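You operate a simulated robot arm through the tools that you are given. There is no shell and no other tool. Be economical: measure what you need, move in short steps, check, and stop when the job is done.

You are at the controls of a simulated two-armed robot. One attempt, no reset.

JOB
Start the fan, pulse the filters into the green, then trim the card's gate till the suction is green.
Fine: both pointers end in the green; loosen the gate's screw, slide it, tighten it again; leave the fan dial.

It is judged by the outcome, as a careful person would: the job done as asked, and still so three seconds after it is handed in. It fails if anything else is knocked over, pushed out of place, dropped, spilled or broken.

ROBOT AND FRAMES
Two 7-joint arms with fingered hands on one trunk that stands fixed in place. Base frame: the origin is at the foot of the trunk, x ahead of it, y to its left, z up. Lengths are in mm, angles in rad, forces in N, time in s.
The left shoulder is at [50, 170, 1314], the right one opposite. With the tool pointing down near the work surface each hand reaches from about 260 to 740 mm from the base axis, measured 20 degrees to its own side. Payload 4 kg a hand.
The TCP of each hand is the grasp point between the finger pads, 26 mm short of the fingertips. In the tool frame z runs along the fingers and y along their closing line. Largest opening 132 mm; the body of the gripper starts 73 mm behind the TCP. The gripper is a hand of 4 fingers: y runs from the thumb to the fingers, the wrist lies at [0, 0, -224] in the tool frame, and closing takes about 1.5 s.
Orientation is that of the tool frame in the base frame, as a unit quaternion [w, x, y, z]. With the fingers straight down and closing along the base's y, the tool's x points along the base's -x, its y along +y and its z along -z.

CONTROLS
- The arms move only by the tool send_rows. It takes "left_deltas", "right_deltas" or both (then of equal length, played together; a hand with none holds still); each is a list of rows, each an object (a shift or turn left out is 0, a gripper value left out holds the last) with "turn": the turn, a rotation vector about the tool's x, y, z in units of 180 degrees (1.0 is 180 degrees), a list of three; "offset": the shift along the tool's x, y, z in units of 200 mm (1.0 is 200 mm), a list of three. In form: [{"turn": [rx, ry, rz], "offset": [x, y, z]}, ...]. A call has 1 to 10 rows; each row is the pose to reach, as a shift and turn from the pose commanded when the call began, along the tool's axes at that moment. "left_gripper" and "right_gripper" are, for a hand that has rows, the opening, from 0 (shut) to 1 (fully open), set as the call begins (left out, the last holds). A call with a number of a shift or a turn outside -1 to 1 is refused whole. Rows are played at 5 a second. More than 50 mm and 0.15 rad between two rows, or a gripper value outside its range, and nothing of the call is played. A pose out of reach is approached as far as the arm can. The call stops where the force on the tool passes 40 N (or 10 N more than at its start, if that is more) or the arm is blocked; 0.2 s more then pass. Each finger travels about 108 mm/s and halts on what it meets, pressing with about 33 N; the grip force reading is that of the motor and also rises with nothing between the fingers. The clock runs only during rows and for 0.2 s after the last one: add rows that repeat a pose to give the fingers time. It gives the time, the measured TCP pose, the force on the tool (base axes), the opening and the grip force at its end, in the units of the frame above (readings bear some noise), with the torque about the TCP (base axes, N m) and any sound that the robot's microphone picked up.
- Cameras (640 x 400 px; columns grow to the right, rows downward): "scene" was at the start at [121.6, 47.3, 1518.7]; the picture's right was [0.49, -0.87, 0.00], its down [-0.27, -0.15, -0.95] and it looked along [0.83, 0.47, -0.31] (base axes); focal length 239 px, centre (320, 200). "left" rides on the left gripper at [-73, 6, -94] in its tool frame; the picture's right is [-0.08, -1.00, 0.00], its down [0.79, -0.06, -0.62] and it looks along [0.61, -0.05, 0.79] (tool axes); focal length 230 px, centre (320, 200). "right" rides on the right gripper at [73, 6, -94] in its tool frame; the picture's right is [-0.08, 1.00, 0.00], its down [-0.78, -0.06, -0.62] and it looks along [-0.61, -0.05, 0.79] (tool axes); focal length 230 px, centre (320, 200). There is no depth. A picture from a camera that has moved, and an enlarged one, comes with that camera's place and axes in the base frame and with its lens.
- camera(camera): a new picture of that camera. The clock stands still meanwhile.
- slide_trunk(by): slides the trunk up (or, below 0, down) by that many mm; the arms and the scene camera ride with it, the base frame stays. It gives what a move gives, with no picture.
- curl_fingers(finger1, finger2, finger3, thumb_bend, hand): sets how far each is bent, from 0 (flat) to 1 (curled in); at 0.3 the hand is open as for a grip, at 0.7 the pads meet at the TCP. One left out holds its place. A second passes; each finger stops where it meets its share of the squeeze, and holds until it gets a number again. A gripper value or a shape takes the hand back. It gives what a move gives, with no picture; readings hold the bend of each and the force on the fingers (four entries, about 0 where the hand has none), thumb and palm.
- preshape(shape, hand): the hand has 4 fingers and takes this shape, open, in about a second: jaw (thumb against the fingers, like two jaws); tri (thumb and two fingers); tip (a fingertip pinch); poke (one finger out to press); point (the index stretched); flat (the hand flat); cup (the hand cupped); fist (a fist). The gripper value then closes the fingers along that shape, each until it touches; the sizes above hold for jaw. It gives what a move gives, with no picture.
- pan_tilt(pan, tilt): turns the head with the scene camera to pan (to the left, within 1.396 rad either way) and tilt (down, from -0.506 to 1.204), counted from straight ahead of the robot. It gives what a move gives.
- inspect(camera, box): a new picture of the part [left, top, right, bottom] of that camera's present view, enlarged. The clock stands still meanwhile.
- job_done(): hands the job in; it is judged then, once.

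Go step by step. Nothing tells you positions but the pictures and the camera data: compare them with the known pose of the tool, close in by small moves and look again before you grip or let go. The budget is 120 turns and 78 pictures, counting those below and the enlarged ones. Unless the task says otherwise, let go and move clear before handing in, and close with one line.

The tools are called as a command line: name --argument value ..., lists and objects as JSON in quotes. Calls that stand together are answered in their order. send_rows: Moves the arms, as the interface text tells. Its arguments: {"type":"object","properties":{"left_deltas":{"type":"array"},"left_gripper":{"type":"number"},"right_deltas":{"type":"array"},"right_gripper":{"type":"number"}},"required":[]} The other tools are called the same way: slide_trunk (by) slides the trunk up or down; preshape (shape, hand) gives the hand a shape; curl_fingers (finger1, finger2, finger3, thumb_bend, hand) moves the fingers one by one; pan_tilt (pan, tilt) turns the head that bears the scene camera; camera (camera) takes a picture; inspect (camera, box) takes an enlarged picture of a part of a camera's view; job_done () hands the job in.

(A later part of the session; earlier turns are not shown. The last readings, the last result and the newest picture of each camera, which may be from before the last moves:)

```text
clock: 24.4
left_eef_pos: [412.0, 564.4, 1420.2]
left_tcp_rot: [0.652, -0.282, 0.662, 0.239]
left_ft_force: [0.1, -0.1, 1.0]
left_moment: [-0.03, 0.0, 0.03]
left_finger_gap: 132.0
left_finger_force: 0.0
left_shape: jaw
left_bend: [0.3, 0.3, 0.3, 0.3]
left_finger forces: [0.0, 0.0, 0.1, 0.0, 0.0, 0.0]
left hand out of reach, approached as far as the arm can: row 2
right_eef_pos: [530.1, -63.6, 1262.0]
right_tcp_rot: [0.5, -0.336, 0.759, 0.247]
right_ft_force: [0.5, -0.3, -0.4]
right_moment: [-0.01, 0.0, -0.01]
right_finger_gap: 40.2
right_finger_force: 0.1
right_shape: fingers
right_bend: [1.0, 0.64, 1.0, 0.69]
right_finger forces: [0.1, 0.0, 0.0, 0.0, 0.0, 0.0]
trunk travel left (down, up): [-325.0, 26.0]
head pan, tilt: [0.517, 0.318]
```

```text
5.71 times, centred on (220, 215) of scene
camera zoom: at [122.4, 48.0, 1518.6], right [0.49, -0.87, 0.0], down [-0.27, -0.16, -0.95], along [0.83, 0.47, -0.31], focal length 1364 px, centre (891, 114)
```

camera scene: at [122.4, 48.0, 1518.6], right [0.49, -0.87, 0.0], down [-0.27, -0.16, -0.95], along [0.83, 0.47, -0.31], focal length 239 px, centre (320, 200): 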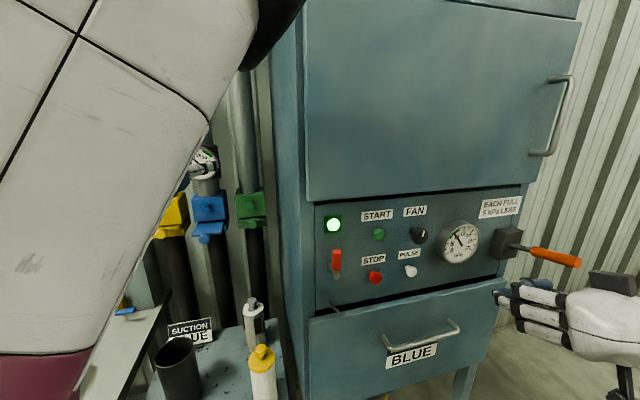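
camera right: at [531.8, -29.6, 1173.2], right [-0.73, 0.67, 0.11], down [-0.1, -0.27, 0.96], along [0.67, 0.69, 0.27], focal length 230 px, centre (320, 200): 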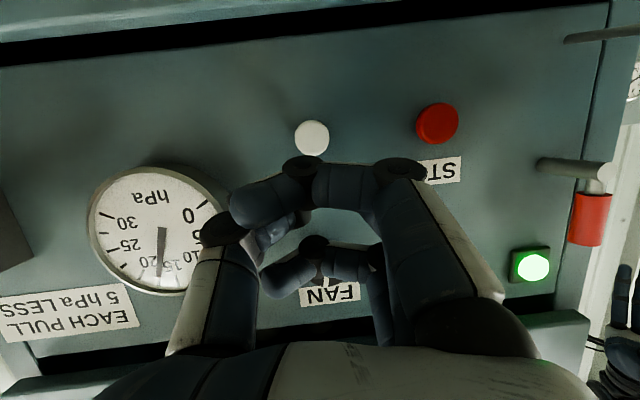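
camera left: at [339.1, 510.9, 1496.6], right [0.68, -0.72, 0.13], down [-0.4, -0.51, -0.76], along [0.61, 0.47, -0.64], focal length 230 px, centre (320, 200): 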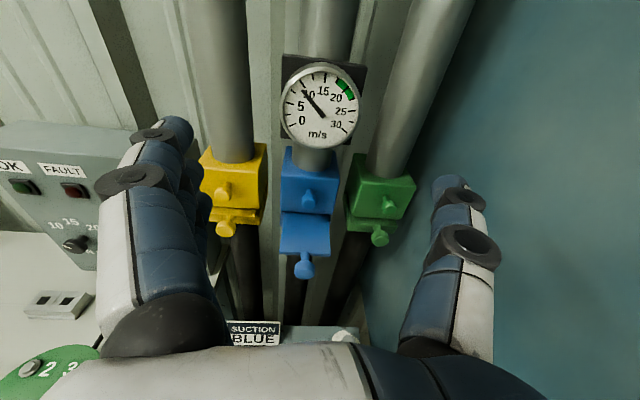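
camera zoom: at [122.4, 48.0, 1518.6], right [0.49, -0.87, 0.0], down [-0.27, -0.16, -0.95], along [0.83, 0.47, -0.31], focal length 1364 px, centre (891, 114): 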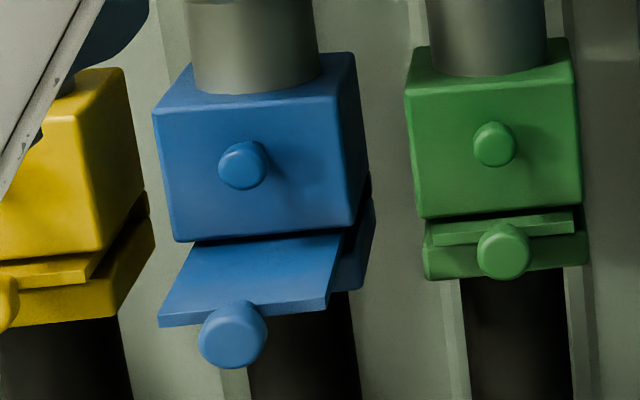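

The upper mushroom knob on the blue box is the screw, at about (563, 707, 1248), and the lower knob is on the pulled-out blade. I'll shape the left hand as a two-finger pinch, half open, and bring it in front of the screw with about 110 mm standoff.

curl_fingers --hand "left" --finger1 1.0 --finger2 0.5 --finger3 1.0 --thumb_bend 0.5

send_rows --left_deltas '[{"offset": [0.2, 0, 0.05]}, {"offset": [0.4, 0.02, 0.12]}, {"offset": [0.6, 0.03, 0.22]}, {"offset": [0.76, 0.048, 0.35]}, {"offset": [0.82, 0.048, 0.46]}, {"offset": [0.82, 0.048, 0.46]}]'

camera --camera "left"

inspect --camera "scene" --box '[120, 140, 300, 260]'

```text
clock: 25.6
left_eef_pos: [409.7, 568.6, 1415.7]
left_tcp_rot: [0.647, -0.284, 0.665, 0.241]
left_ft_force: [-0.2, -0.4, -0.4]
left_moment: [-0.01, 0.01, 0.02]
left_finger_gap: 47.7
left_finger_force: 0.2
left_shape: fingers
left_bend: [1.0, 0.5, 1.0, 0.5]
left_finger forces: [0.1, 0.0, 0.0, 0.1, 0.0, 0.0]
right_eef_pos: [529.8, -64.4, 1262.7]
right_tcp_rot: [0.5, -0.337, 0.759, 0.247]
right_ft_force: [-0.3, -0.4, -0.2]
right_moment: [0.03, 0.01, 0.0]
right_finger_gap: 40.2
right_finger_force: 0.0
right_shape: fingers
right_bend: [1.0, 0.64, 1.0, 0.69]
right_finger forces: [0.0, 0.0, 0.0, 0.0, 0.1, 0.0]
trunk travel left (down, up): [-325.0, 26.0]
head pan, tilt: [0.517, 0.318]
stopped (left hand): the arm was blocked; the commanded pose is now the measured one
```

```text
clock: 27.2
left_eef_pos: [407.0, 608.4, 1362.7]
left_tcp_rot: [0.635, -0.311, 0.662, 0.248]
left_ft_force: [-0.7, 0.6, 0.2]
left_moment: [0.0, 0.0, 0.03]
left_finger_gap: 47.5
left_finger_force: 0.1
left_shape: fingers
left_bend: [1.0, 0.5, 1.0, 0.5]
left_finger forces: [0.0, 0.0, 0.0, 0.0, 0.0, 0.1]
left hand out of reach, approached as far as the arm can: row 1, 2, 3, 4, 5, 6
right_eef_pos: [530.6, -63.7, 1261.9]
right_tcp_rot: [0.5, -0.336, 0.759, 0.247]
right_ft_force: [0.3, -0.6, 0.1]
right_moment: [-0.01, -0.03, 0.0]
right_finger_gap: 40.1
right_finger_force: 0.1
right_shape: fingers
right_bend: [1.0, 0.64, 1.0, 0.69]
right_finger forces: [0.1, 0.1, 0.0, 0.0, 0.0, 0.0]
trunk travel left (down, up): [-325.0, 26.0]
head pan, tilt: [0.517, 0.318]
stopped in row 6 (left hand): the arm was blocked; the commanded pose is now the measured one
```

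```text
47 pictures are left
camera left: at [338.4, 552.8, 1441.0], right [0.72, -0.68, 0.14], down [-0.38, -0.56, -0.73], along [0.58, 0.48, -0.66], focal length 230 px, centre (320, 200)
```

left: 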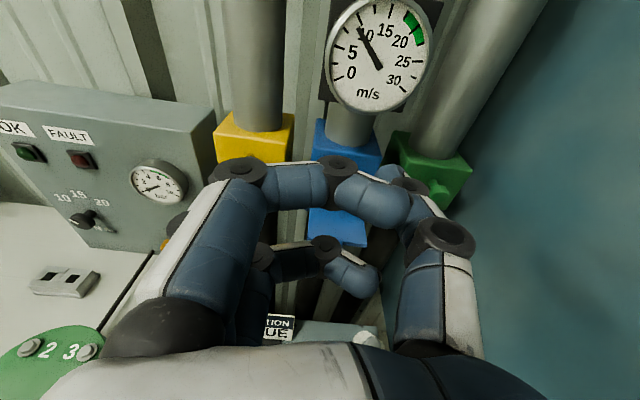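

```text
3.33 times, centred on (210, 200) of scene
camera zoom: at [121.3, 47.6, 1518.8], right [0.49, -0.87, 0.0], down [-0.27, -0.15, -0.95], along [0.83, 0.47, -0.31], focal length 796 px, centre (687, 200)
```

zoom: 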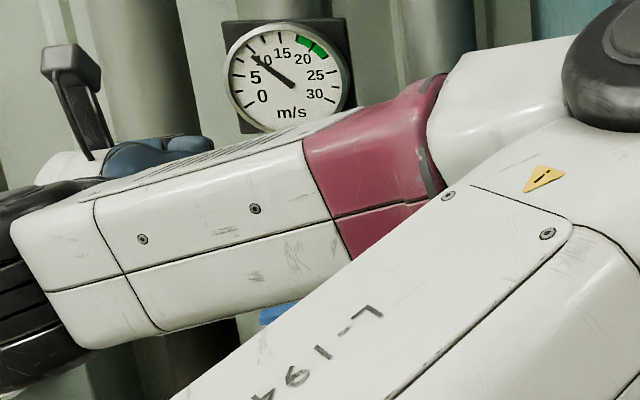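

The left arm's elbow is high and inward, so it jams when the hand goes down. Lowering the trunk brings the whole arm down in its present shape, and the hand stays clear of the blade by about 50 mm.

slide_trunk --by -110

camera --camera "left"

```text
clock: 28.7
left_eef_pos: [409.4, 605.4, 1255.1]
left_tcp_rot: [0.638, -0.306, 0.662, 0.247]
left_ft_force: [-0.3, -0.2, -0.1]
left_moment: [0.01, 0.01, -0.01]
left_finger_gap: 47.6
left_finger_force: 0.0
left_shape: fingers
left_bend: [1.0, 0.5, 1.0, 0.5]
left_finger forces: [0.0, 0.1, 0.0, 0.0, 0.0, 0.0]
right_eef_pos: [528.6, -65.0, 1153.5]
right_tcp_rot: [0.501, -0.336, 0.758, 0.246]
right_ft_force: [-1.2, -0.1, 0.4]
right_moment: [-0.03, -0.02, -0.02]
right_finger_gap: 40.3
right_finger_force: 0.0
right_shape: fingers
right_bend: [1.0, 0.64, 1.0, 0.69]
right_finger forces: [0.0, 0.0, 0.1, 0.0, 0.0, 0.1]
trunk travel left (down, up): [-215.0, 136.0]
head pan, tilt: [0.517, 0.318]
```

```text
45 pictures are left
camera left: at [340.1, 549.5, 1333.0], right [0.72, -0.68, 0.14], down [-0.38, -0.56, -0.74], along [0.58, 0.47, -0.66], focal length 230 px, centre (320, 200)
```

left: 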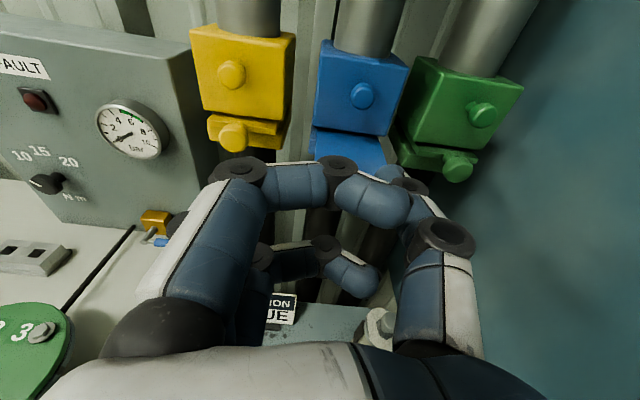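

The screw refines to about (549, 691, 1263). I'll try moving up and forward toward it, stopping 60 mm short.

send_rows --left_deltas '[{"offset": [-0.08, -0.05, 0]}, {"offset": [-0.08, -0.12, 0.12]}, {"offset": [-0.08, -0.2, 0.26]}, {"offset": [-0.08, -0.209, 0.4]}, {"offset": [-0.08, -0.209, 0.49]}]'

camera --camera "left"

camera --camera "scene"

```text
clock: 29.9
left_eef_pos: [508.1, 649.8, 1266.6]
left_tcp_rot: [0.637, -0.306, 0.663, 0.246]
left_ft_force: [0.2, 0.6, 0.1]
left_moment: [-0.03, 0.03, -0.02]
left_finger_gap: 47.4
left_finger_force: 0.0
left_shape: fingers
left_bend: [1.0, 0.5, 1.0, 0.5]
left_finger forces: [0.0, 0.0, 0.0, 0.1, 0.0, 0.0]
right_eef_pos: [529.4, -64.2, 1153.7]
right_tcp_rot: [0.5, -0.337, 0.758, 0.248]
right_ft_force: [0.2, 0.2, -0.1]
right_moment: [0.02, -0.01, -0.05]
right_finger_gap: 40.3
right_finger_force: 0.2
right_shape: fingers
right_bend: [1.0, 0.64, 1.0, 0.69]
right_finger forces: [0.0, 0.0, 0.1, 0.0, 0.0, 0.1]
trunk travel left (down, up): [-215.0, 136.0]
head pan, tilt: [0.517, 0.318]
```

```text
44 pictures are left
camera left: at [438.5, 593.8, 1345.8], right [0.72, -0.68, 0.14], down [-0.39, -0.56, -0.74], along [0.58, 0.47, -0.66], focal length 230 px, centre (320, 200)
```

left: 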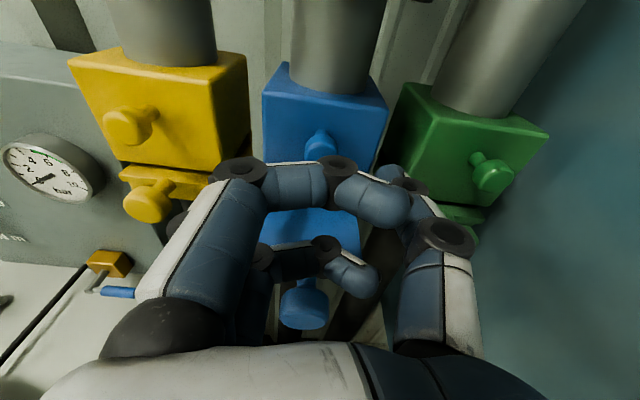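

```text
43 pictures are left
camera scene: at [148.6, 47.3, 1407.0], right [0.49, -0.87, 0.0], down [-0.27, -0.15, -0.95], along [0.83, 0.47, -0.31], focal length 239 px, centre (320, 200)
```

scene: 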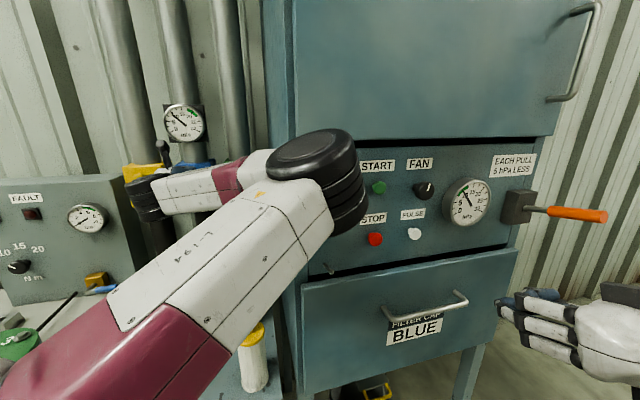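

The arm followed cleanly, and the tool axis points at the screw to within about 3 mm with 59 mm to go. I'll advance 36 mm and look.

send_rows --left_deltas '[{"offset": [-0.016, 0, 0.1]}, {"offset": [-0.016, 0, 0.18]}, {"offset": [-0.016, 0, 0.18]}]'

inspect --camera "left" --box '[200, 60, 480, 260]'

```text
clock: 30.7
left_eef_pos: [533.1, 676.5, 1269.0]
left_tcp_rot: [0.637, -0.306, 0.663, 0.247]
left_ft_force: [0.2, 0.3, -0.2]
left_moment: [-0.01, 0.01, -0.01]
left_finger_gap: 47.6
left_finger_force: 0.0
left_shape: fingers
left_bend: [1.0, 0.5, 1.0, 0.5]
left_finger forces: [0.0, 0.0, 0.0, 0.0, 0.1, 0.0]
right_eef_pos: [528.4, -64.0, 1152.7]
right_tcp_rot: [0.501, -0.336, 0.759, 0.247]
right_ft_force: [0.9, 0.6, -0.6]
right_moment: [0.0, 0.01, 0.02]
right_finger_gap: 39.9
right_finger_force: 0.1
right_shape: fingers
right_bend: [1.0, 0.64, 1.0, 0.69]
right_finger forces: [0.0, 0.0, 0.0, 0.0, 0.0, 0.0]
trunk travel left (down, up): [-215.0, 136.0]
head pan, tilt: [0.517, 0.318]
```

```text
2.00 times, centred on (340, 160) of left
camera zoom: at [463.7, 620.6, 1346.9], right [0.72, -0.68, 0.14], down [-0.38, -0.56, -0.74], along [0.58, 0.47, -0.66], focal length 460 px, centre (280, 280)
```

zoom: 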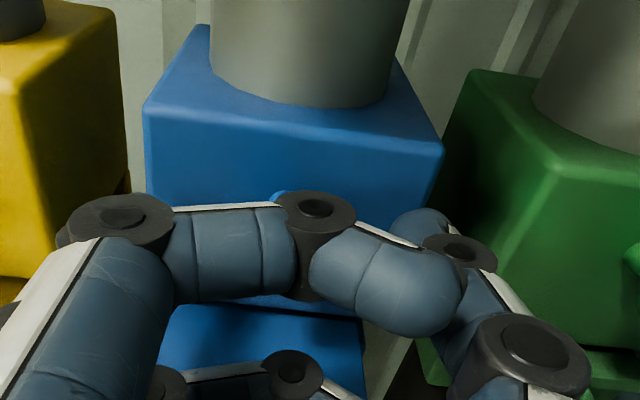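

The screw lies on the pinch's centre line, just hidden by the upper finger. I'll advance the last 20 mm and close the pinch on it.

send_rows --left_deltas '[{"offset": [0, 0, 0.05]}, {"offset": [0, 0, 0.09]}, {"offset": [0, 0, 0.09]}]'

curl_fingers --hand "left" --finger2 0.75 --thumb_bend 0.75

camera --camera "left"

```text
clock: 31.3
left_eef_pos: [538.7, 685.9, 1267.0]
left_tcp_rot: [0.636, -0.307, 0.664, 0.247]
left_ft_force: [-25.1, -22.1, -1.2]
left_moment: [0.17, -0.1, -1.51]
left_finger_gap: 47.7
left_finger_force: 16.6
left_shape: fingers
left_bend: [1.0, 0.5, 1.0, 0.51]
left_finger forces: [0.0, 0.0, 0.1, 0.1, 32.7, 0.0]
right_eef_pos: [525.5, -67.2, 1156.2]
right_tcp_rot: [0.502, -0.336, 0.757, 0.248]
right_ft_force: [-0.6, 0.1, -0.5]
right_moment: [0.0, -0.01, 0.0]
right_finger_gap: 40.1
right_finger_force: 0.1
right_shape: fingers
right_bend: [1.0, 0.64, 1.0, 0.69]
right_finger forces: [0.0, 0.1, 0.0, 0.0, 0.0, 0.1]
trunk travel left (down, up): [-215.0, 136.0]
head pan, tilt: [0.517, 0.318]
stopped in row 3 (left hand): the force on the tool passed its limit at 43 N (the readings are from after the stop); the commanded pose is now the measured one
```

```text
clock: 32.3
left_eef_pos: [544.0, 687.9, 1264.0]
left_tcp_rot: [0.636, -0.305, 0.665, 0.246]
left_ft_force: [12.6, -4.3, 14.6]
left_moment: [0.08, -0.17, -0.09]
left_finger_gap: 38.5
left_finger_force: 14.6
left_shape: fingers
left_bend: [1.0, 0.72, 1.0, 0.7]
left_finger forces: [0.1, 7.8, 0.0, 0.1, 21.3, 0.1]
right_eef_pos: [529.8, -65.0, 1151.8]
right_tcp_rot: [0.5, -0.336, 0.758, 0.248]
right_ft_force: [0.5, 0.0, -0.1]
right_moment: [-0.02, 0.01, -0.02]
right_finger_gap: 39.7
right_finger_force: 0.0
right_shape: fingers
right_bend: [1.0, 0.64, 1.0, 0.69]
right_finger forces: [0.0, 0.0, 0.1, 0.1, 0.0, 0.1]
trunk travel left (down, up): [-215.0, 136.0]
head pan, tilt: [0.517, 0.318]
```

```text
41 pictures are left
camera left: at [476.7, 631.7, 1344.1], right [0.72, -0.68, 0.14], down [-0.39, -0.56, -0.73], along [0.58, 0.47, -0.67], focal length 230 px, centre (320, 200)
```

left: 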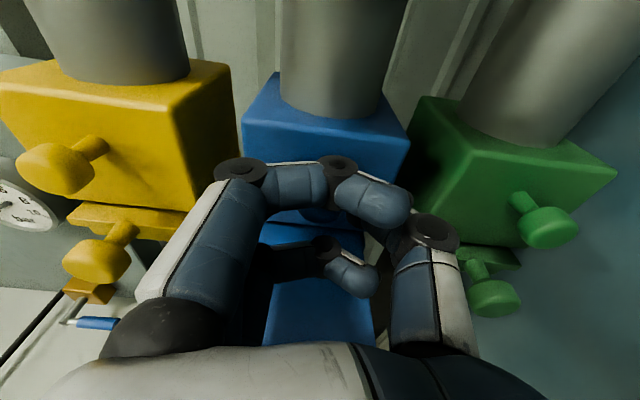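

The fingers closed almost fully and there's an upward force, so I may have missed the head. I'll look closer.

inspect --camera "left" --box '[240, 140, 420, 270]'

inspect --camera "scene" --box '[100, 80, 300, 240]'

```text
3.08 times, centred on (330, 205) of left
camera zoom: at [476.7, 631.7, 1344.1], right [0.72, -0.68, 0.14], down [-0.39, -0.56, -0.73], along [0.58, 0.47, -0.67], focal length 708 px, centre (289, 185)
```

zoom: 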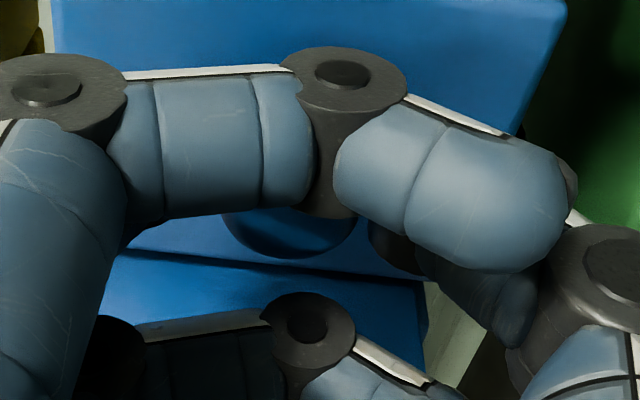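

```text
2.50 times, centred on (200, 160) of scene
camera zoom: at [149.3, 45.0, 1407.1], right [0.49, -0.87, 0.0], down [-0.27, -0.15, -0.95], along [0.83, 0.47, -0.31], focal length 597 px, centre (620, 300)
```

zoom: 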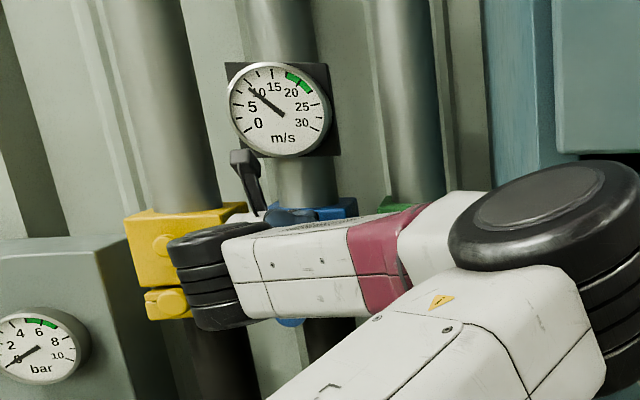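

The thumb sits against the right side of the knob head and the grip force is real, so the head looks held. I'll twist counter-clockwise a little as a test, keeping clear of the blade below.

send_rows --left_deltas '[{"turn": [0, 0, -0.035]}, {"turn": [0, 0, -0.07]}, {"turn": [0, 0, -0.1]}, {"turn": [0, 0, -0.1]}]'

inspect --camera "left" --box '[220, 120, 440, 280]'

```text
clock: 33.3
left_eef_pos: [544.0, 688.1, 1263.0]
left_tcp_rot: [0.665, -0.408, 0.609, 0.144]
left_ft_force: [6.5, -13.9, 3.4]
left_moment: [0.15, 0.03, -0.32]
left_finger_gap: 38.4
left_finger_force: 19.1
left_shape: fingers
left_bend: [1.0, 0.72, 1.0, 0.71]
left_finger forces: [0.0, 7.0, 0.1, 0.0, 31.0, 0.0]
right_eef_pos: [530.1, -65.6, 1152.2]
right_tcp_rot: [0.5, -0.335, 0.759, 0.247]
right_ft_force: [-0.3, -0.7, 0.4]
right_moment: [0.0, -0.01, 0.02]
right_finger_gap: 40.1
right_finger_force: 0.1
right_shape: fingers
right_bend: [1.0, 0.64, 1.0, 0.69]
right_finger forces: [0.1, 0.0, 0.0, 0.0, 0.1, 0.0]
trunk travel left (down, up): [-215.0, 136.0]
head pan, tilt: [0.517, 0.318]
```

```text
2.50 times, centred on (330, 200) of left
camera zoom: at [459.9, 647.1, 1336.2], right [0.67, -0.6, 0.44], down [-0.22, -0.72, -0.66], along [0.71, 0.35, -0.61], focal length 575 px, centre (295, 200)
```

zoom: 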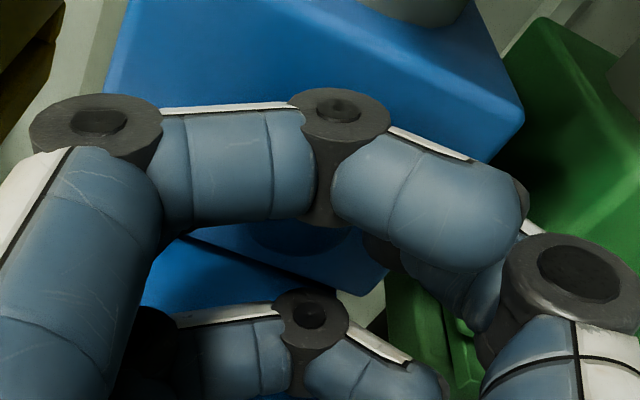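

It's unclear whether the head is truly held. I'll tug back very slightly and check for resistance.

send_rows --left_deltas '[{"offset": [0, 0, -0.015]}, {"offset": [0, 0, -0.025]}]'

```text
clock: 33.9
left_eef_pos: [541.7, 687.1, 1262.6]
left_tcp_rot: [0.665, -0.408, 0.609, 0.145]
left_ft_force: [18.8, 7.0, 9.8]
left_moment: [0.05, -0.09, 0.01]
left_finger_gap: 39.5
left_finger_force: 12.5
left_shape: fingers
left_bend: [1.0, 0.72, 1.0, 0.68]
left_finger forces: [0.0, 8.9, 0.0, 0.1, 16.0, 0.1]
right_eef_pos: [531.2, -64.1, 1152.1]
right_tcp_rot: [0.499, -0.336, 0.76, 0.247]
right_ft_force: [0.4, 0.5, -0.1]
right_moment: [-0.01, 0.01, -0.01]
right_finger_gap: 40.2
right_finger_force: 0.1
right_shape: fingers
right_bend: [1.0, 0.64, 1.0, 0.69]
right_finger forces: [0.0, 0.0, 0.1, 0.1, 0.0, 0.0]
trunk travel left (down, up): [-215.0, 136.0]
head pan, tilt: [0.517, 0.318]
```

There is resistance, so the knob is held. I'll recentre slightly and keep turning counter-clockwise while watching forces.

send_rows --left_deltas '[{"offset": [0, -0.008, 0.015], "turn": [0, 0, -0.035]}, {"offset": [0, -0.008, 0.015], "turn": [0, 0, -0.07]}, {"offset": [0, -0.008, 0.015], "turn": [0, 0, -0.1]}, {"offset": [0, -0.008, 0.015], "turn": [0, 0, -0.13]}]'

inspect --camera "left" --box '[220, 120, 440, 280]'

```text
clock: 34.9
left_eef_pos: [543.6, 687.5, 1262.1]
left_tcp_rot: [0.68, -0.522, 0.514, 0.006]
left_ft_force: [8.2, -1.3, 4.4]
left_moment: [0.11, -0.02, -0.08]
left_finger_gap: 38.8
left_finger_force: 11.8
left_shape: fingers
left_bend: [1.0, 0.72, 1.0, 0.69]
left_finger forces: [0.0, 7.2, 0.0, 0.0, 16.3, 0.0]
right_eef_pos: [529.3, -64.6, 1152.3]
right_tcp_rot: [0.5, -0.336, 0.759, 0.248]
right_ft_force: [-0.8, -0.4, -0.8]
right_moment: [0.05, 0.04, 0.01]
right_finger_gap: 40.2
right_finger_force: 0.1
right_shape: fingers
right_bend: [1.0, 0.64, 1.0, 0.69]
right_finger forces: [0.0, 0.1, 0.0, 0.0, 0.0, 0.0]
trunk travel left (down, up): [-215.0, 136.0]
head pan, tilt: [0.517, 0.318]
```

```text
2.50 times, centred on (330, 200) of left
camera zoom: at [441.5, 662.0, 1317.8], right [0.51, -0.41, 0.76], down [-0.02, -0.89, -0.46], along [0.86, 0.22, -0.46], focal length 575 px, centre (295, 200)
```

zoom: 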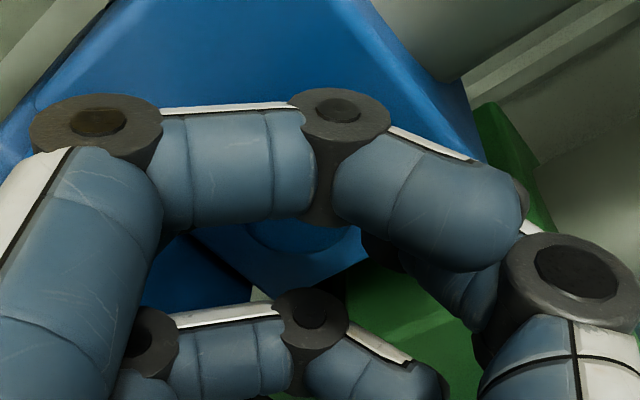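

It has turned 41° with no collision and low torque. I'll carry on.

send_rows --left_deltas '[{"turn": [0, 0, -0.035]}, {"turn": [0, 0, -0.07]}, {"turn": [0, 0, -0.105]}, {"turn": [0, 0, -0.14]}, {"turn": [0, 0, -0.175]}, {"turn": [0, 0, -0.21]}, {"turn": [0, 0, -0.245]}]'

inspect --camera "left" --box '[220, 120, 440, 280]'

```text
clock: 36.5
left_eef_pos: [543.7, 688.2, 1262.6]
left_tcp_rot: [-0.633, 0.678, -0.28, 0.249]
left_ft_force: [8.4, 2.8, 3.9]
left_moment: [0.0, 0.03, -0.04]
left_finger_gap: 38.9
left_finger_force: 8.4
left_shape: fingers
left_bend: [1.0, 0.72, 1.0, 0.69]
left_finger forces: [0.1, 7.1, 0.0, 0.1, 10.8, 0.0]
right_eef_pos: [530.1, -63.6, 1152.7]
right_tcp_rot: [0.499, -0.337, 0.759, 0.247]
right_ft_force: [0.5, -0.2, -0.4]
right_moment: [-0.04, -0.01, 0.01]
right_finger_gap: 40.1
right_finger_force: 0.0
right_shape: fingers
right_bend: [1.0, 0.64, 1.0, 0.69]
right_finger forces: [0.1, 0.1, 0.1, 0.0, 0.0, 0.1]
trunk travel left (down, up): [-215.0, 136.0]
head pan, tilt: [0.517, 0.318]
```

```text
2.50 times, centred on (330, 200) of left
camera zoom: at [426.3, 671.5, 1265.6], right [0.01, 0.1, 1.0], down [0.14, -0.99, 0.09], along [0.99, 0.14, -0.02], focal length 575 px, centre (295, 200)
```

zoom: 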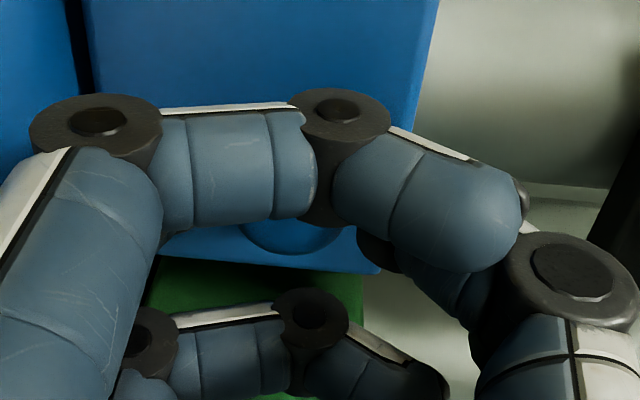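

It has turned 85° without trouble. I'll turn further, as far as the wrist allows.

send_rows --left_deltas '[{"turn": [0, 0, -0.035]}, {"turn": [0, 0, -0.07]}, {"turn": [0, 0, -0.105]}, {"turn": [0, 0, -0.14]}, {"turn": [0, 0, -0.175]}, {"turn": [0, 0, -0.21]}, {"turn": [0, 0, -0.245]}]'

inspect --camera "left" --box '[160, 60, 480, 290]'

```text
clock: 38.1
left_eef_pos: [543.9, 688.3, 1262.1]
left_tcp_rot: [-0.493, 0.733, -0.004, 0.469]
left_ft_force: [6.0, 4.7, 2.8]
left_moment: [0.06, 0.14, -0.04]
left_finger_gap: 38.9
left_finger_force: 8.7
left_shape: fingers
left_bend: [1.0, 0.72, 1.0, 0.69]
left_finger forces: [0.0, 7.6, 0.1, 0.0, 10.8, 0.2]
right_eef_pos: [529.5, -62.9, 1152.4]
right_tcp_rot: [0.5, -0.336, 0.759, 0.246]
right_ft_force: [1.1, 0.2, 0.8]
right_moment: [0.0, 0.02, 0.02]
right_finger_gap: 40.1
right_finger_force: 0.1
right_shape: fingers
right_bend: [1.0, 0.64, 1.0, 0.69]
right_finger forces: [0.0, 0.1, 0.1, 0.0, 0.0, 0.0]
trunk travel left (down, up): [-215.0, 136.0]
head pan, tilt: [0.517, 0.318]
```

```text
1.74 times, centred on (320, 175) of left
camera zoom: at [441.0, 653.0, 1216.3], right [-0.5, 0.55, 0.67], down [-0.01, -0.78, 0.63], along [0.87, 0.3, 0.4], focal length 400 px, centre (320, 244)
```

zoom: 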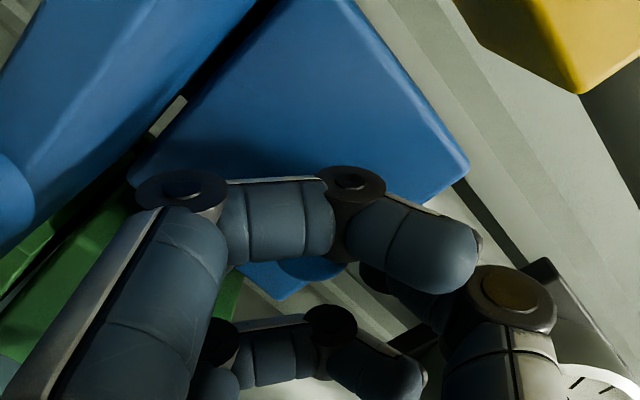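

I've turned about 129° in all and the torque is starting to rise, probably the end of the screw's travel. I'll open the pinch and rotate back the same way before retreating.

curl_fingers --hand "left" --finger2 0.5 --thumb_bend 0.5

send_rows --left_deltas '[{"turn": [0, 0, 0.04], "offset": [0, 0, -0.03]}, {"turn": [0, 0, 0.08], "offset": [0, 0, -0.05]}, {"turn": [0, 0, 0.12], "offset": [0, 0, -0.05]}, {"turn": [0, 0, 0.16], "offset": [0, 0, -0.05]}, {"turn": [0, 0, 0.2], "offset": [0, 0, -0.05]}, {"turn": [0, 0, 0.24], "offset": [0, 0, -0.05]}, {"turn": [0, 0, 0.28], "offset": [0, 0, -0.05]}, {"turn": [0, 0, 0.32], "offset": [0, 0, -0.05]}, {"turn": [0, 0, 0.36], "offset": [0, 0, -0.05]}, {"turn": [0, 0, 0.4], "offset": [0, 0, -0.05]}]'

send_rows --left_deltas '[{"turn": [0, 0, 0.04], "offset": [-0.02, 0, -0.05]}, {"turn": [0, 0, 0.08], "offset": [-0.03, 0, -0.1]}, {"turn": [0, 0, 0.12], "offset": [-0.03, 0, -0.15]}, {"turn": [0, 0, 0.16], "offset": [-0.03, 0, -0.2]}, {"turn": [0, 0, 0.2], "offset": [-0.03, 0, -0.3]}, {"turn": [0, 0, 0.24], "offset": [-0.03, 0, -0.4]}, {"turn": [0, 0, 0.28], "offset": [-0.03, 0, -0.5]}, {"turn": [0, 0, 0.31], "offset": [-0.03, 0, -0.6]}]'

camera --camera "left"

```text
clock: 39.1
left_eef_pos: [540.2, 686.8, 1265.1]
left_tcp_rot: [-0.494, 0.732, -0.005, 0.469]
left_ft_force: [-21.1, -21.4, -9.8]
left_moment: [0.13, -0.34, 0.46]
left_finger_gap: 41.9
left_finger_force: 15.1
left_shape: fingers
left_bend: [1.0, 0.5, 1.0, 0.57]
left_finger forces: [0.0, 0.1, 0.0, 0.0, 30.0, 0.0]
right_eef_pos: [527.3, -65.7, 1153.7]
right_tcp_rot: [0.502, -0.336, 0.758, 0.248]
right_ft_force: [-0.2, -0.8, 0.5]
right_moment: [-0.03, 0.02, 0.01]
right_finger_gap: 39.9
right_finger_force: 0.1
right_shape: fingers
right_bend: [1.0, 0.64, 1.0, 0.69]
right_finger forces: [0.0, 0.1, 0.1, 0.0, 0.0, 0.0]
trunk travel left (down, up): [-215.0, 136.0]
head pan, tilt: [0.517, 0.318]
```

```text
clock: 41.3
left_eef_pos: [536.8, 679.9, 1263.6]
left_tcp_rot: [0.675, -0.589, 0.435, -0.089]
left_ft_force: [-0.2, 0.1, -0.5]
left_moment: [-0.03, 0.0, 0.02]
left_finger_gap: 47.3
left_finger_force: 0.1
left_shape: fingers
left_bend: [1.0, 0.5, 1.0, 0.5]
left_finger forces: [0.1, 0.1, 0.0, 0.0, 0.1, 0.0]
right_eef_pos: [530.5, -63.9, 1152.8]
right_tcp_rot: [0.5, -0.336, 0.759, 0.247]
right_ft_force: [0.2, -0.4, 0.3]
right_moment: [0.02, 0.01, -0.01]
right_finger_gap: 40.1
right_finger_force: 0.0
right_shape: fingers
right_bend: [1.0, 0.64, 1.0, 0.69]
right_finger forces: [0.0, 0.0, 0.0, 0.0, 0.1, 0.0]
trunk travel left (down, up): [-215.0, 136.0]
head pan, tilt: [0.517, 0.318]
```

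```text
clock: 43.3
left_eef_pos: [430.3, 619.1, 1258.2]
left_tcp_rot: [0.621, -0.345, 0.658, 0.248]
left_ft_force: [-0.1, 0.3, 0.0]
left_moment: [0.02, 0.0, 0.01]
left_finger_gap: 47.6
left_finger_force: 0.1
left_shape: fingers
left_bend: [1.0, 0.5, 1.0, 0.5]
left_finger forces: [0.1, 0.0, 0.0, 0.0, 0.0, 0.1]
right_eef_pos: [529.8, -64.3, 1153.2]
right_tcp_rot: [0.501, -0.336, 0.759, 0.247]
right_ft_force: [0.2, 0.5, 0.4]
right_moment: [-0.02, -0.01, 0.0]
right_finger_gap: 40.1
right_finger_force: 0.0
right_shape: fingers
right_bend: [1.0, 0.64, 1.0, 0.69]
right_finger forces: [0.0, 0.0, 0.1, 0.0, 0.1, 0.0]
trunk travel left (down, up): [-215.0, 136.0]
head pan, tilt: [0.517, 0.318]
stopped in row 8 (left hand): the arm was blocked; the commanded pose is now the measured one
```

```text
34 pictures are left
camera left: at [364.6, 564.7, 1340.6], right [0.76, -0.63, 0.18], down [-0.34, -0.62, -0.71], along [0.55, 0.47, -0.69], focal length 230 px, centre (320, 200)
```

left: 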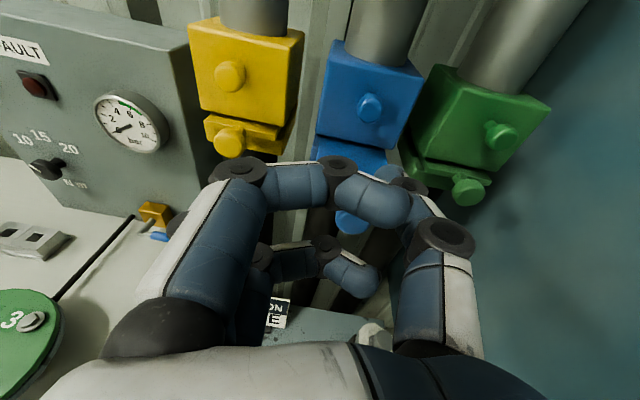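

The screw knob is intact and the hand is clear. The slide knob is about 60 mm lower and 77 mm nearer, so I'll lower the trunk so the hand faces it, then look.

slide_trunk --by -58

camera --camera "left"

```text
clock: 44.3
left_eef_pos: [429.4, 616.4, 1203.7]
left_tcp_rot: [0.624, -0.341, 0.658, 0.246]
left_ft_force: [-0.8, 0.1, -0.3]
left_moment: [0.02, 0.0, 0.0]
left_finger_gap: 47.3
left_finger_force: 0.0
left_shape: fingers
left_bend: [1.0, 0.5, 1.0, 0.5]
left_finger forces: [0.0, 0.1, 0.1, 0.0, 0.0, 0.0]
right_eef_pos: [527.9, -63.0, 1097.0]
right_tcp_rot: [0.502, -0.337, 0.758, 0.247]
right_ft_force: [-0.6, -0.1, -0.8]
right_moment: [-0.04, 0.03, -0.07]
right_finger_gap: 40.1
right_finger_force: 0.1
right_shape: fingers
right_bend: [1.0, 0.64, 1.0, 0.69]
right_finger forces: [0.0, 0.0, 0.1, 0.0, 0.0, 0.0]
trunk travel left (down, up): [-157.0, 194.0]
head pan, tilt: [0.517, 0.318]
```

```text
33 pictures are left
camera left: at [364.1, 561.5, 1285.7], right [0.75, -0.63, 0.18], down [-0.35, -0.61, -0.71], along [0.56, 0.47, -0.68], focal length 230 px, centre (320, 200)
```

left: 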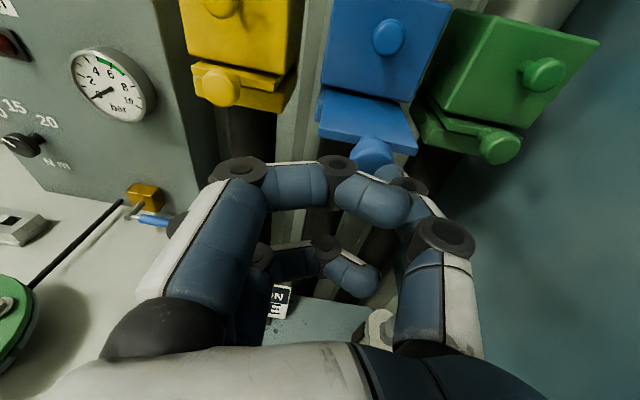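

The slide knob refines to (492, 632, 1206). I'll square the hand to the gate and line up 35 mm short of it.

send_rows --left_deltas '[{"offset": [0, -0.08, 0.0], "turn": [0.019, -0.0135, 0.002]}, {"offset": [-0.003, -0.164, 0.02], "turn": [0.0385, -0.027, 0.004]}, {"offset": [-0.003, -0.164, 0.087], "turn": [0.0385, -0.027, 0.004]}, {"offset": [-0.003, -0.164, 0.087], "turn": [0.0385, -0.027, 0.004]}]'

camera --camera "left"

```text
clock: 45.3
left_eef_pos: [454.7, 607.7, 1213.9]
left_tcp_rot: [0.66, -0.312, 0.642, 0.237]
left_ft_force: [0.0, 0.5, 0.8]
left_moment: [-0.05, 0.02, -0.01]
left_finger_gap: 47.5
left_finger_force: 0.1
left_shape: fingers
left_bend: [1.0, 0.5, 1.0, 0.5]
left_finger forces: [0.1, 0.1, 0.0, 0.0, 0.1, 0.0]
left hand out of reach, approached as far as the arm can: row 2, 3, 4
right_eef_pos: [528.6, -63.8, 1095.0]
right_tcp_rot: [0.501, -0.336, 0.758, 0.247]
right_ft_force: [-1.6, -0.3, 0.0]
right_moment: [0.02, -0.01, -0.01]
right_finger_gap: 40.0
right_finger_force: 0.1
right_shape: fingers
right_bend: [1.0, 0.64, 1.0, 0.69]
right_finger forces: [0.1, 0.0, 0.1, 0.0, 0.0, 0.0]
trunk travel left (down, up): [-157.0, 194.0]
head pan, tilt: [0.517, 0.318]
```

```text
32 pictures are left
camera left: at [380.9, 551.2, 1287.3], right [0.7, -0.69, 0.18], down [-0.34, -0.55, -0.76], along [0.62, 0.48, -0.62], focal length 230 px, centre (320, 200)
```

left: 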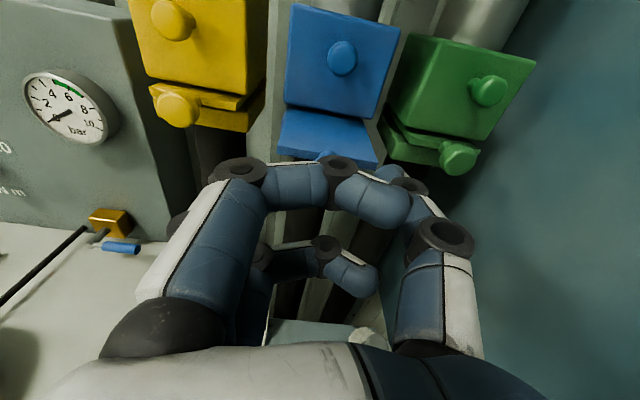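

The knob is slightly low and about 5 mm to the side of the pinch axis, with 43 mm to go. I'll correct, advance, then close.

send_rows --left_deltas '[{"offset": [0.041, -0.025, 0.03]}, {"offset": [0.041, -0.025, 0.1]}, {"offset": [0.041, -0.025, 0.16]}, {"offset": [0.041, -0.025, 0.18]}]'

inspect --camera "left" --box '[220, 100, 440, 260]'

```text
clock: 46.3
left_eef_pos: [495.6, 608.2, 1219.5]
left_tcp_rot: [0.661, -0.295, 0.648, 0.238]
left_ft_force: [-0.6, 0.2, 0.6]
left_moment: [0.0, -0.06, 0.02]
left_finger_gap: 47.6
left_finger_force: 0.0
left_shape: fingers
left_bend: [1.0, 0.5, 1.0, 0.5]
left_finger forces: [0.0, 0.0, 0.0, 0.0, 0.0, 0.1]
left hand out of reach, approached as far as the arm can: row 1, 2, 3, 4
right_eef_pos: [530.3, -62.9, 1093.5]
right_tcp_rot: [0.499, -0.336, 0.76, 0.247]
right_ft_force: [0.5, 0.2, -0.3]
right_moment: [0.0, 0.0, 0.01]
right_finger_gap: 40.2
right_finger_force: 0.1
right_shape: fingers
right_bend: [1.0, 0.64, 1.0, 0.69]
right_finger forces: [0.0, 0.1, 0.0, 0.0, 0.0, 0.0]
trunk travel left (down, up): [-157.0, 194.0]
head pan, tilt: [0.517, 0.318]
```

```text
2.50 times, centred on (330, 180) of left
camera zoom: at [421.5, 552.4, 1293.5], right [0.69, -0.71, 0.16], down [-0.36, -0.52, -0.77], along [0.63, 0.47, -0.62], focal length 575 px, centre (295, 250)
```

zoom: 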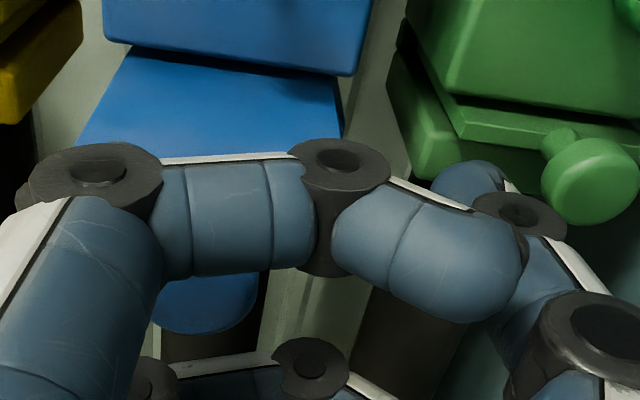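

The arm is up against its limit here and drifted right. I'll retreat, restore the earlier yaw and pitch, raise the hand relative to the trunk, then lower the trunk for a more comfortable arm shape.

send_rows --left_deltas '[{"offset": [-0.02, 0, -0.12]}, {"offset": [-0.1, 0, -0.2], "turn": [-0.014, 0.011, 0]}, {"offset": [-0.2, 0.0, -0.2], "turn": [-0.028, 0.022, 0]}, {"offset": [-0.3, 0.0, -0.2], "turn": [-0.028, 0.022, 0]}]' --right_deltas '[{"offset": [-0.05, 0, -0.05]}, {"offset": [-0.1, 0, -0.1]}, {"offset": [-0.15, 0, -0.15]}, {"offset": [-0.2, 0, -0.2]}]'

slide_trunk --by -65

```text
clock: 47.5
left_eef_pos: [446.5, 603.0, 1277.8]
left_tcp_rot: [0.619, -0.349, 0.652, 0.266]
left_ft_force: [0.3, 0.8, -0.2]
left_moment: [0.0, 0.01, -0.01]
left_finger_gap: 47.2
left_finger_force: 0.0
left_shape: fingers
left_bend: [1.0, 0.5, 1.0, 0.5]
left_finger forces: [0.0, 0.1, 0.0, 0.0, 0.1, 0.0]
right_eef_pos: [517.6, -80.6, 1147.3]
right_tcp_rot: [0.501, -0.336, 0.759, 0.247]
right_ft_force: [0.6, 0.1, -1.3]
right_moment: [0.0, 0.02, 0.01]
right_finger_gap: 40.1
right_finger_force: 0.0
right_shape: fingers
right_bend: [1.0, 0.64, 1.0, 0.69]
right_finger forces: [0.0, 0.1, 0.0, 0.0, 0.1, 0.0]
trunk travel left (down, up): [-157.0, 194.0]
head pan, tilt: [0.517, 0.318]
stopped in row 4 (left hand): the arm was blocked; the commanded pose is now the measured one
```

```text
clock: 48.5
left_eef_pos: [427.6, 620.1, 1202.8]
left_tcp_rot: [0.605, -0.37, 0.649, 0.275]
left_ft_force: [-0.3, -0.6, 0.0]
left_moment: [-0.03, 0.01, -0.02]
left_finger_gap: 47.6
left_finger_force: 0.1
left_shape: fingers
left_bend: [1.0, 0.5, 1.0, 0.5]
left_finger forces: [0.0, 0.0, 0.1, 0.1, 0.0, 0.0]
right_eef_pos: [522.3, -81.0, 1070.9]
right_tcp_rot: [0.49, -0.333, 0.766, 0.251]
right_ft_force: [-0.6, 0.0, 0.8]
right_moment: [-0.01, 0.01, 0.0]
right_finger_gap: 40.4
right_finger_force: 0.0
right_shape: fingers
right_bend: [1.0, 0.64, 1.0, 0.69]
right_finger forces: [0.0, 0.1, 0.0, 0.0, 0.0, 0.0]
trunk travel left (down, up): [-92.0, 259.0]
head pan, tilt: [0.517, 0.318]
```

Next I'll line up with the slide knob again from this configuration.

send_rows --left_deltas '[{"offset": [-0.01, -0.06, 0.01], "turn": [0.013, -0.005, 0]}, {"offset": [-0.018, -0.12, 0.02], "turn": [0.026, -0.01, 0]}, {"offset": [-0.018, -0.186, 0.036], "turn": [0.0385, -0.015, 0.004]}, {"offset": [-0.018, -0.186, 0.036], "turn": [0.0385, -0.015, 0.004]}]'

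camera --camera "left"

```text
clock: 49.8
left_eef_pos: [460.2, 609.4, 1211.4]
left_tcp_rot: [0.644, -0.328, 0.647, 0.245]
left_ft_force: [0.2, -0.1, -0.1]
left_moment: [0.03, 0.03, -0.01]
left_finger_gap: 47.5
left_finger_force: 0.1
left_shape: fingers
left_bend: [1.0, 0.5, 1.0, 0.5]
left_finger forces: [0.1, 0.0, 0.0, 0.0, 0.0, 0.1]
right_eef_pos: [525.1, -80.9, 1069.8]
right_tcp_rot: [0.488, -0.333, 0.766, 0.252]
right_ft_force: [-0.4, 0.5, -0.4]
right_moment: [0.02, -0.02, -0.02]
right_finger_gap: 40.2
right_finger_force: 0.1
right_shape: fingers
right_bend: [1.0, 0.64, 1.0, 0.69]
right_finger forces: [0.1, 0.0, 0.1, 0.1, 0.0, 0.0]
trunk travel left (down, up): [-92.0, 259.0]
head pan, tilt: [0.517, 0.318]
stopped in row 4 (left hand): the arm was blocked; the commanded pose is now the measured one
```

```text
30 pictures are left
camera left: at [390.2, 551.0, 1288.1], right [0.73, -0.65, 0.18], down [-0.33, -0.58, -0.74], along [0.59, 0.48, -0.65], focal length 230 px, centre (320, 200)
```

left: 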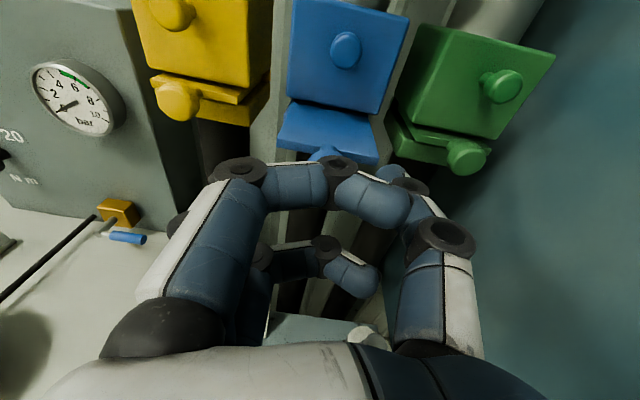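

The alignment is good: 38 mm to go, with 4 mm corrections. I'll advance with a position check before closing.

send_rows --left_deltas '[{"offset": [0.02, -0.021, 0.04]}, {"offset": [0.02, -0.021, 0.1]}, {"offset": [0.02, -0.021, 0.15]}, {"offset": [0.02, -0.021, 0.16]}]'

inspect --camera "left" --box '[220, 100, 440, 260]'

```text
clock: 50.8
left_eef_pos: [487.8, 624.7, 1208.7]
left_tcp_rot: [0.646, -0.324, 0.647, 0.244]
left_ft_force: [0.1, 0.1, -0.6]
left_moment: [-0.02, 0.0, -0.01]
left_finger_gap: 47.7
left_finger_force: 0.0
left_shape: fingers
left_bend: [1.0, 0.5, 1.0, 0.5]
left_finger forces: [0.0, 0.0, 0.0, 0.0, 0.1, 0.1]
right_eef_pos: [524.2, -81.7, 1068.6]
right_tcp_rot: [0.487, -0.334, 0.766, 0.253]
right_ft_force: [0.3, 0.1, 0.5]
right_moment: [-0.02, 0.01, 0.01]
right_finger_gap: 40.0
right_finger_force: 0.0
right_shape: fingers
right_bend: [1.0, 0.64, 1.0, 0.69]
right_finger forces: [0.0, 0.1, 0.0, 0.0, 0.1, 0.0]
trunk travel left (down, up): [-92.0, 259.0]
head pan, tilt: [0.517, 0.318]
```

```text
2.50 times, centred on (330, 180) of left
camera zoom: at [417.0, 567.9, 1285.6], right [0.73, -0.66, 0.18], down [-0.34, -0.58, -0.74], along [0.6, 0.48, -0.64], focal length 575 px, centre (295, 250)
```

zoom: 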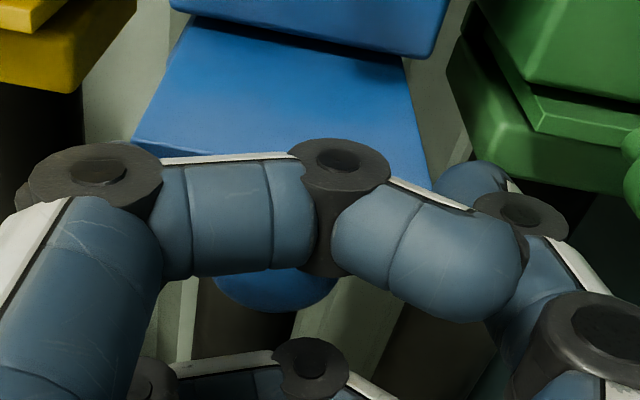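

The knob head sits between the fingers at the TCP. Closing the pinch now.

curl_fingers --hand "left" --finger2 0.78 --thumb_bend 0.75

send_rows --left_deltas '[{"offset": [0, 0, -0.015]}, {"offset": [0, 0, -0.03]}]'

inspect --camera "left" --box '[220, 100, 440, 260]'

```text
clock: 51.8
left_eef_pos: [488.3, 624.0, 1208.6]
left_tcp_rot: [0.646, -0.324, 0.647, 0.244]
left_ft_force: [3.1, -1.1, 1.8]
left_moment: [0.0, -0.01, -0.03]
left_finger_gap: 38.8
left_finger_force: 9.9
left_shape: fingers
left_bend: [1.0, 0.71, 1.0, 0.69]
left_finger forces: [0.0, 8.6, 0.0, 0.0, 11.0, 0.0]
right_eef_pos: [525.7, -81.2, 1069.2]
right_tcp_rot: [0.488, -0.333, 0.766, 0.253]
right_ft_force: [0.0, -0.3, 0.3]
right_moment: [0.02, -0.03, 0.01]
right_finger_gap: 40.2
right_finger_force: 0.0
right_shape: fingers
right_bend: [1.0, 0.64, 1.0, 0.69]
right_finger forces: [0.0, 0.1, 0.0, 0.0, 0.0, 0.1]
trunk travel left (down, up): [-92.0, 259.0]
head pan, tilt: [0.517, 0.318]
```

```text
clock: 52.4
left_eef_pos: [485.0, 623.0, 1208.3]
left_tcp_rot: [0.645, -0.324, 0.648, 0.244]
left_ft_force: [20.4, 18.3, 14.2]
left_moment: [0.14, -0.17, -0.19]
left_finger_gap: 39.3
left_finger_force: 16.8
left_shape: fingers
left_bend: [1.0, 0.69, 1.0, 0.68]
left_finger forces: [0.0, 17.3, 0.0, 0.0, 16.7, 0.0]
right_eef_pos: [527.5, -80.3, 1070.1]
right_tcp_rot: [0.487, -0.334, 0.766, 0.253]
right_ft_force: [-0.6, -0.5, -0.3]
right_moment: [0.0, -0.03, 0.0]
right_finger_gap: 40.2
right_finger_force: 0.1
right_shape: fingers
right_bend: [1.0, 0.64, 1.0, 0.69]
right_finger forces: [0.0, 0.0, 0.0, 0.0, 0.1, 0.0]
trunk travel left (down, up): [-92.0, 259.0]
head pan, tilt: [0.517, 0.318]
```

```text
2.50 times, centred on (330, 180) of left
camera zoom: at [414.5, 565.9, 1284.8], right [0.73, -0.66, 0.18], down [-0.34, -0.58, -0.74], along [0.59, 0.48, -0.65], focal length 575 px, centre (295, 250)
```

zoom: 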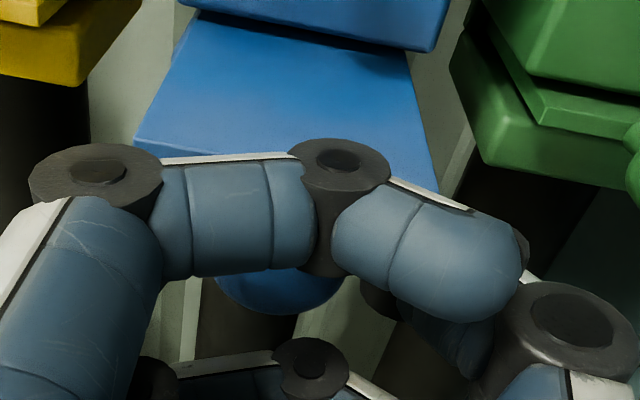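

The knob is held, and it won't come out, so it's either at its end stop or still locked. I'll try pushing inward gently.

send_rows --left_deltas '[{"offset": [-0.001, -0.003, 0.03]}, {"offset": [-0.002, -0.006, 0.06]}, {"offset": [-0.004, -0.01, 0.09]}, {"offset": [-0.005, -0.013, 0.12]}]'

inspect --camera "scene" --box '[100, 30, 260, 130]'

```text
clock: 53.4
left_eef_pos: [500.1, 634.7, 1207.5]
left_tcp_rot: [0.646, -0.324, 0.647, 0.244]
left_ft_force: [1.0, -1.7, 6.4]
left_moment: [0.02, 0.01, -0.07]
left_finger_gap: 38.0
left_finger_force: 9.6
left_shape: fingers
left_bend: [1.0, 0.72, 1.0, 0.72]
left_finger forces: [0.0, 7.6, 0.0, 0.1, 11.2, 0.0]
right_eef_pos: [525.1, -81.6, 1069.8]
right_tcp_rot: [0.488, -0.333, 0.766, 0.252]
right_ft_force: [-0.2, 0.5, -0.1]
right_moment: [0.02, 0.0, 0.01]
right_finger_gap: 40.2
right_finger_force: 0.1
right_shape: fingers
right_bend: [1.0, 0.64, 1.0, 0.69]
right_finger forces: [0.0, 0.0, 0.0, 0.0, 0.0, 0.0]
trunk travel left (down, up): [-92.0, 259.0]
head pan, tilt: [0.517, 0.318]
```

```text
4.00 times, centred on (180, 80) of scene
camera zoom: at [257.3, 46.5, 1274.3], right [0.49, -0.87, 0.0], down [-0.27, -0.15, -0.95], along [0.83, 0.47, -0.31], focal length 955 px, centre (880, 680)
```

zoom: 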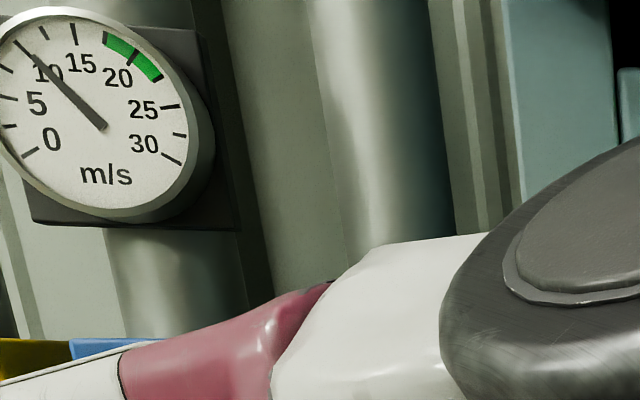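

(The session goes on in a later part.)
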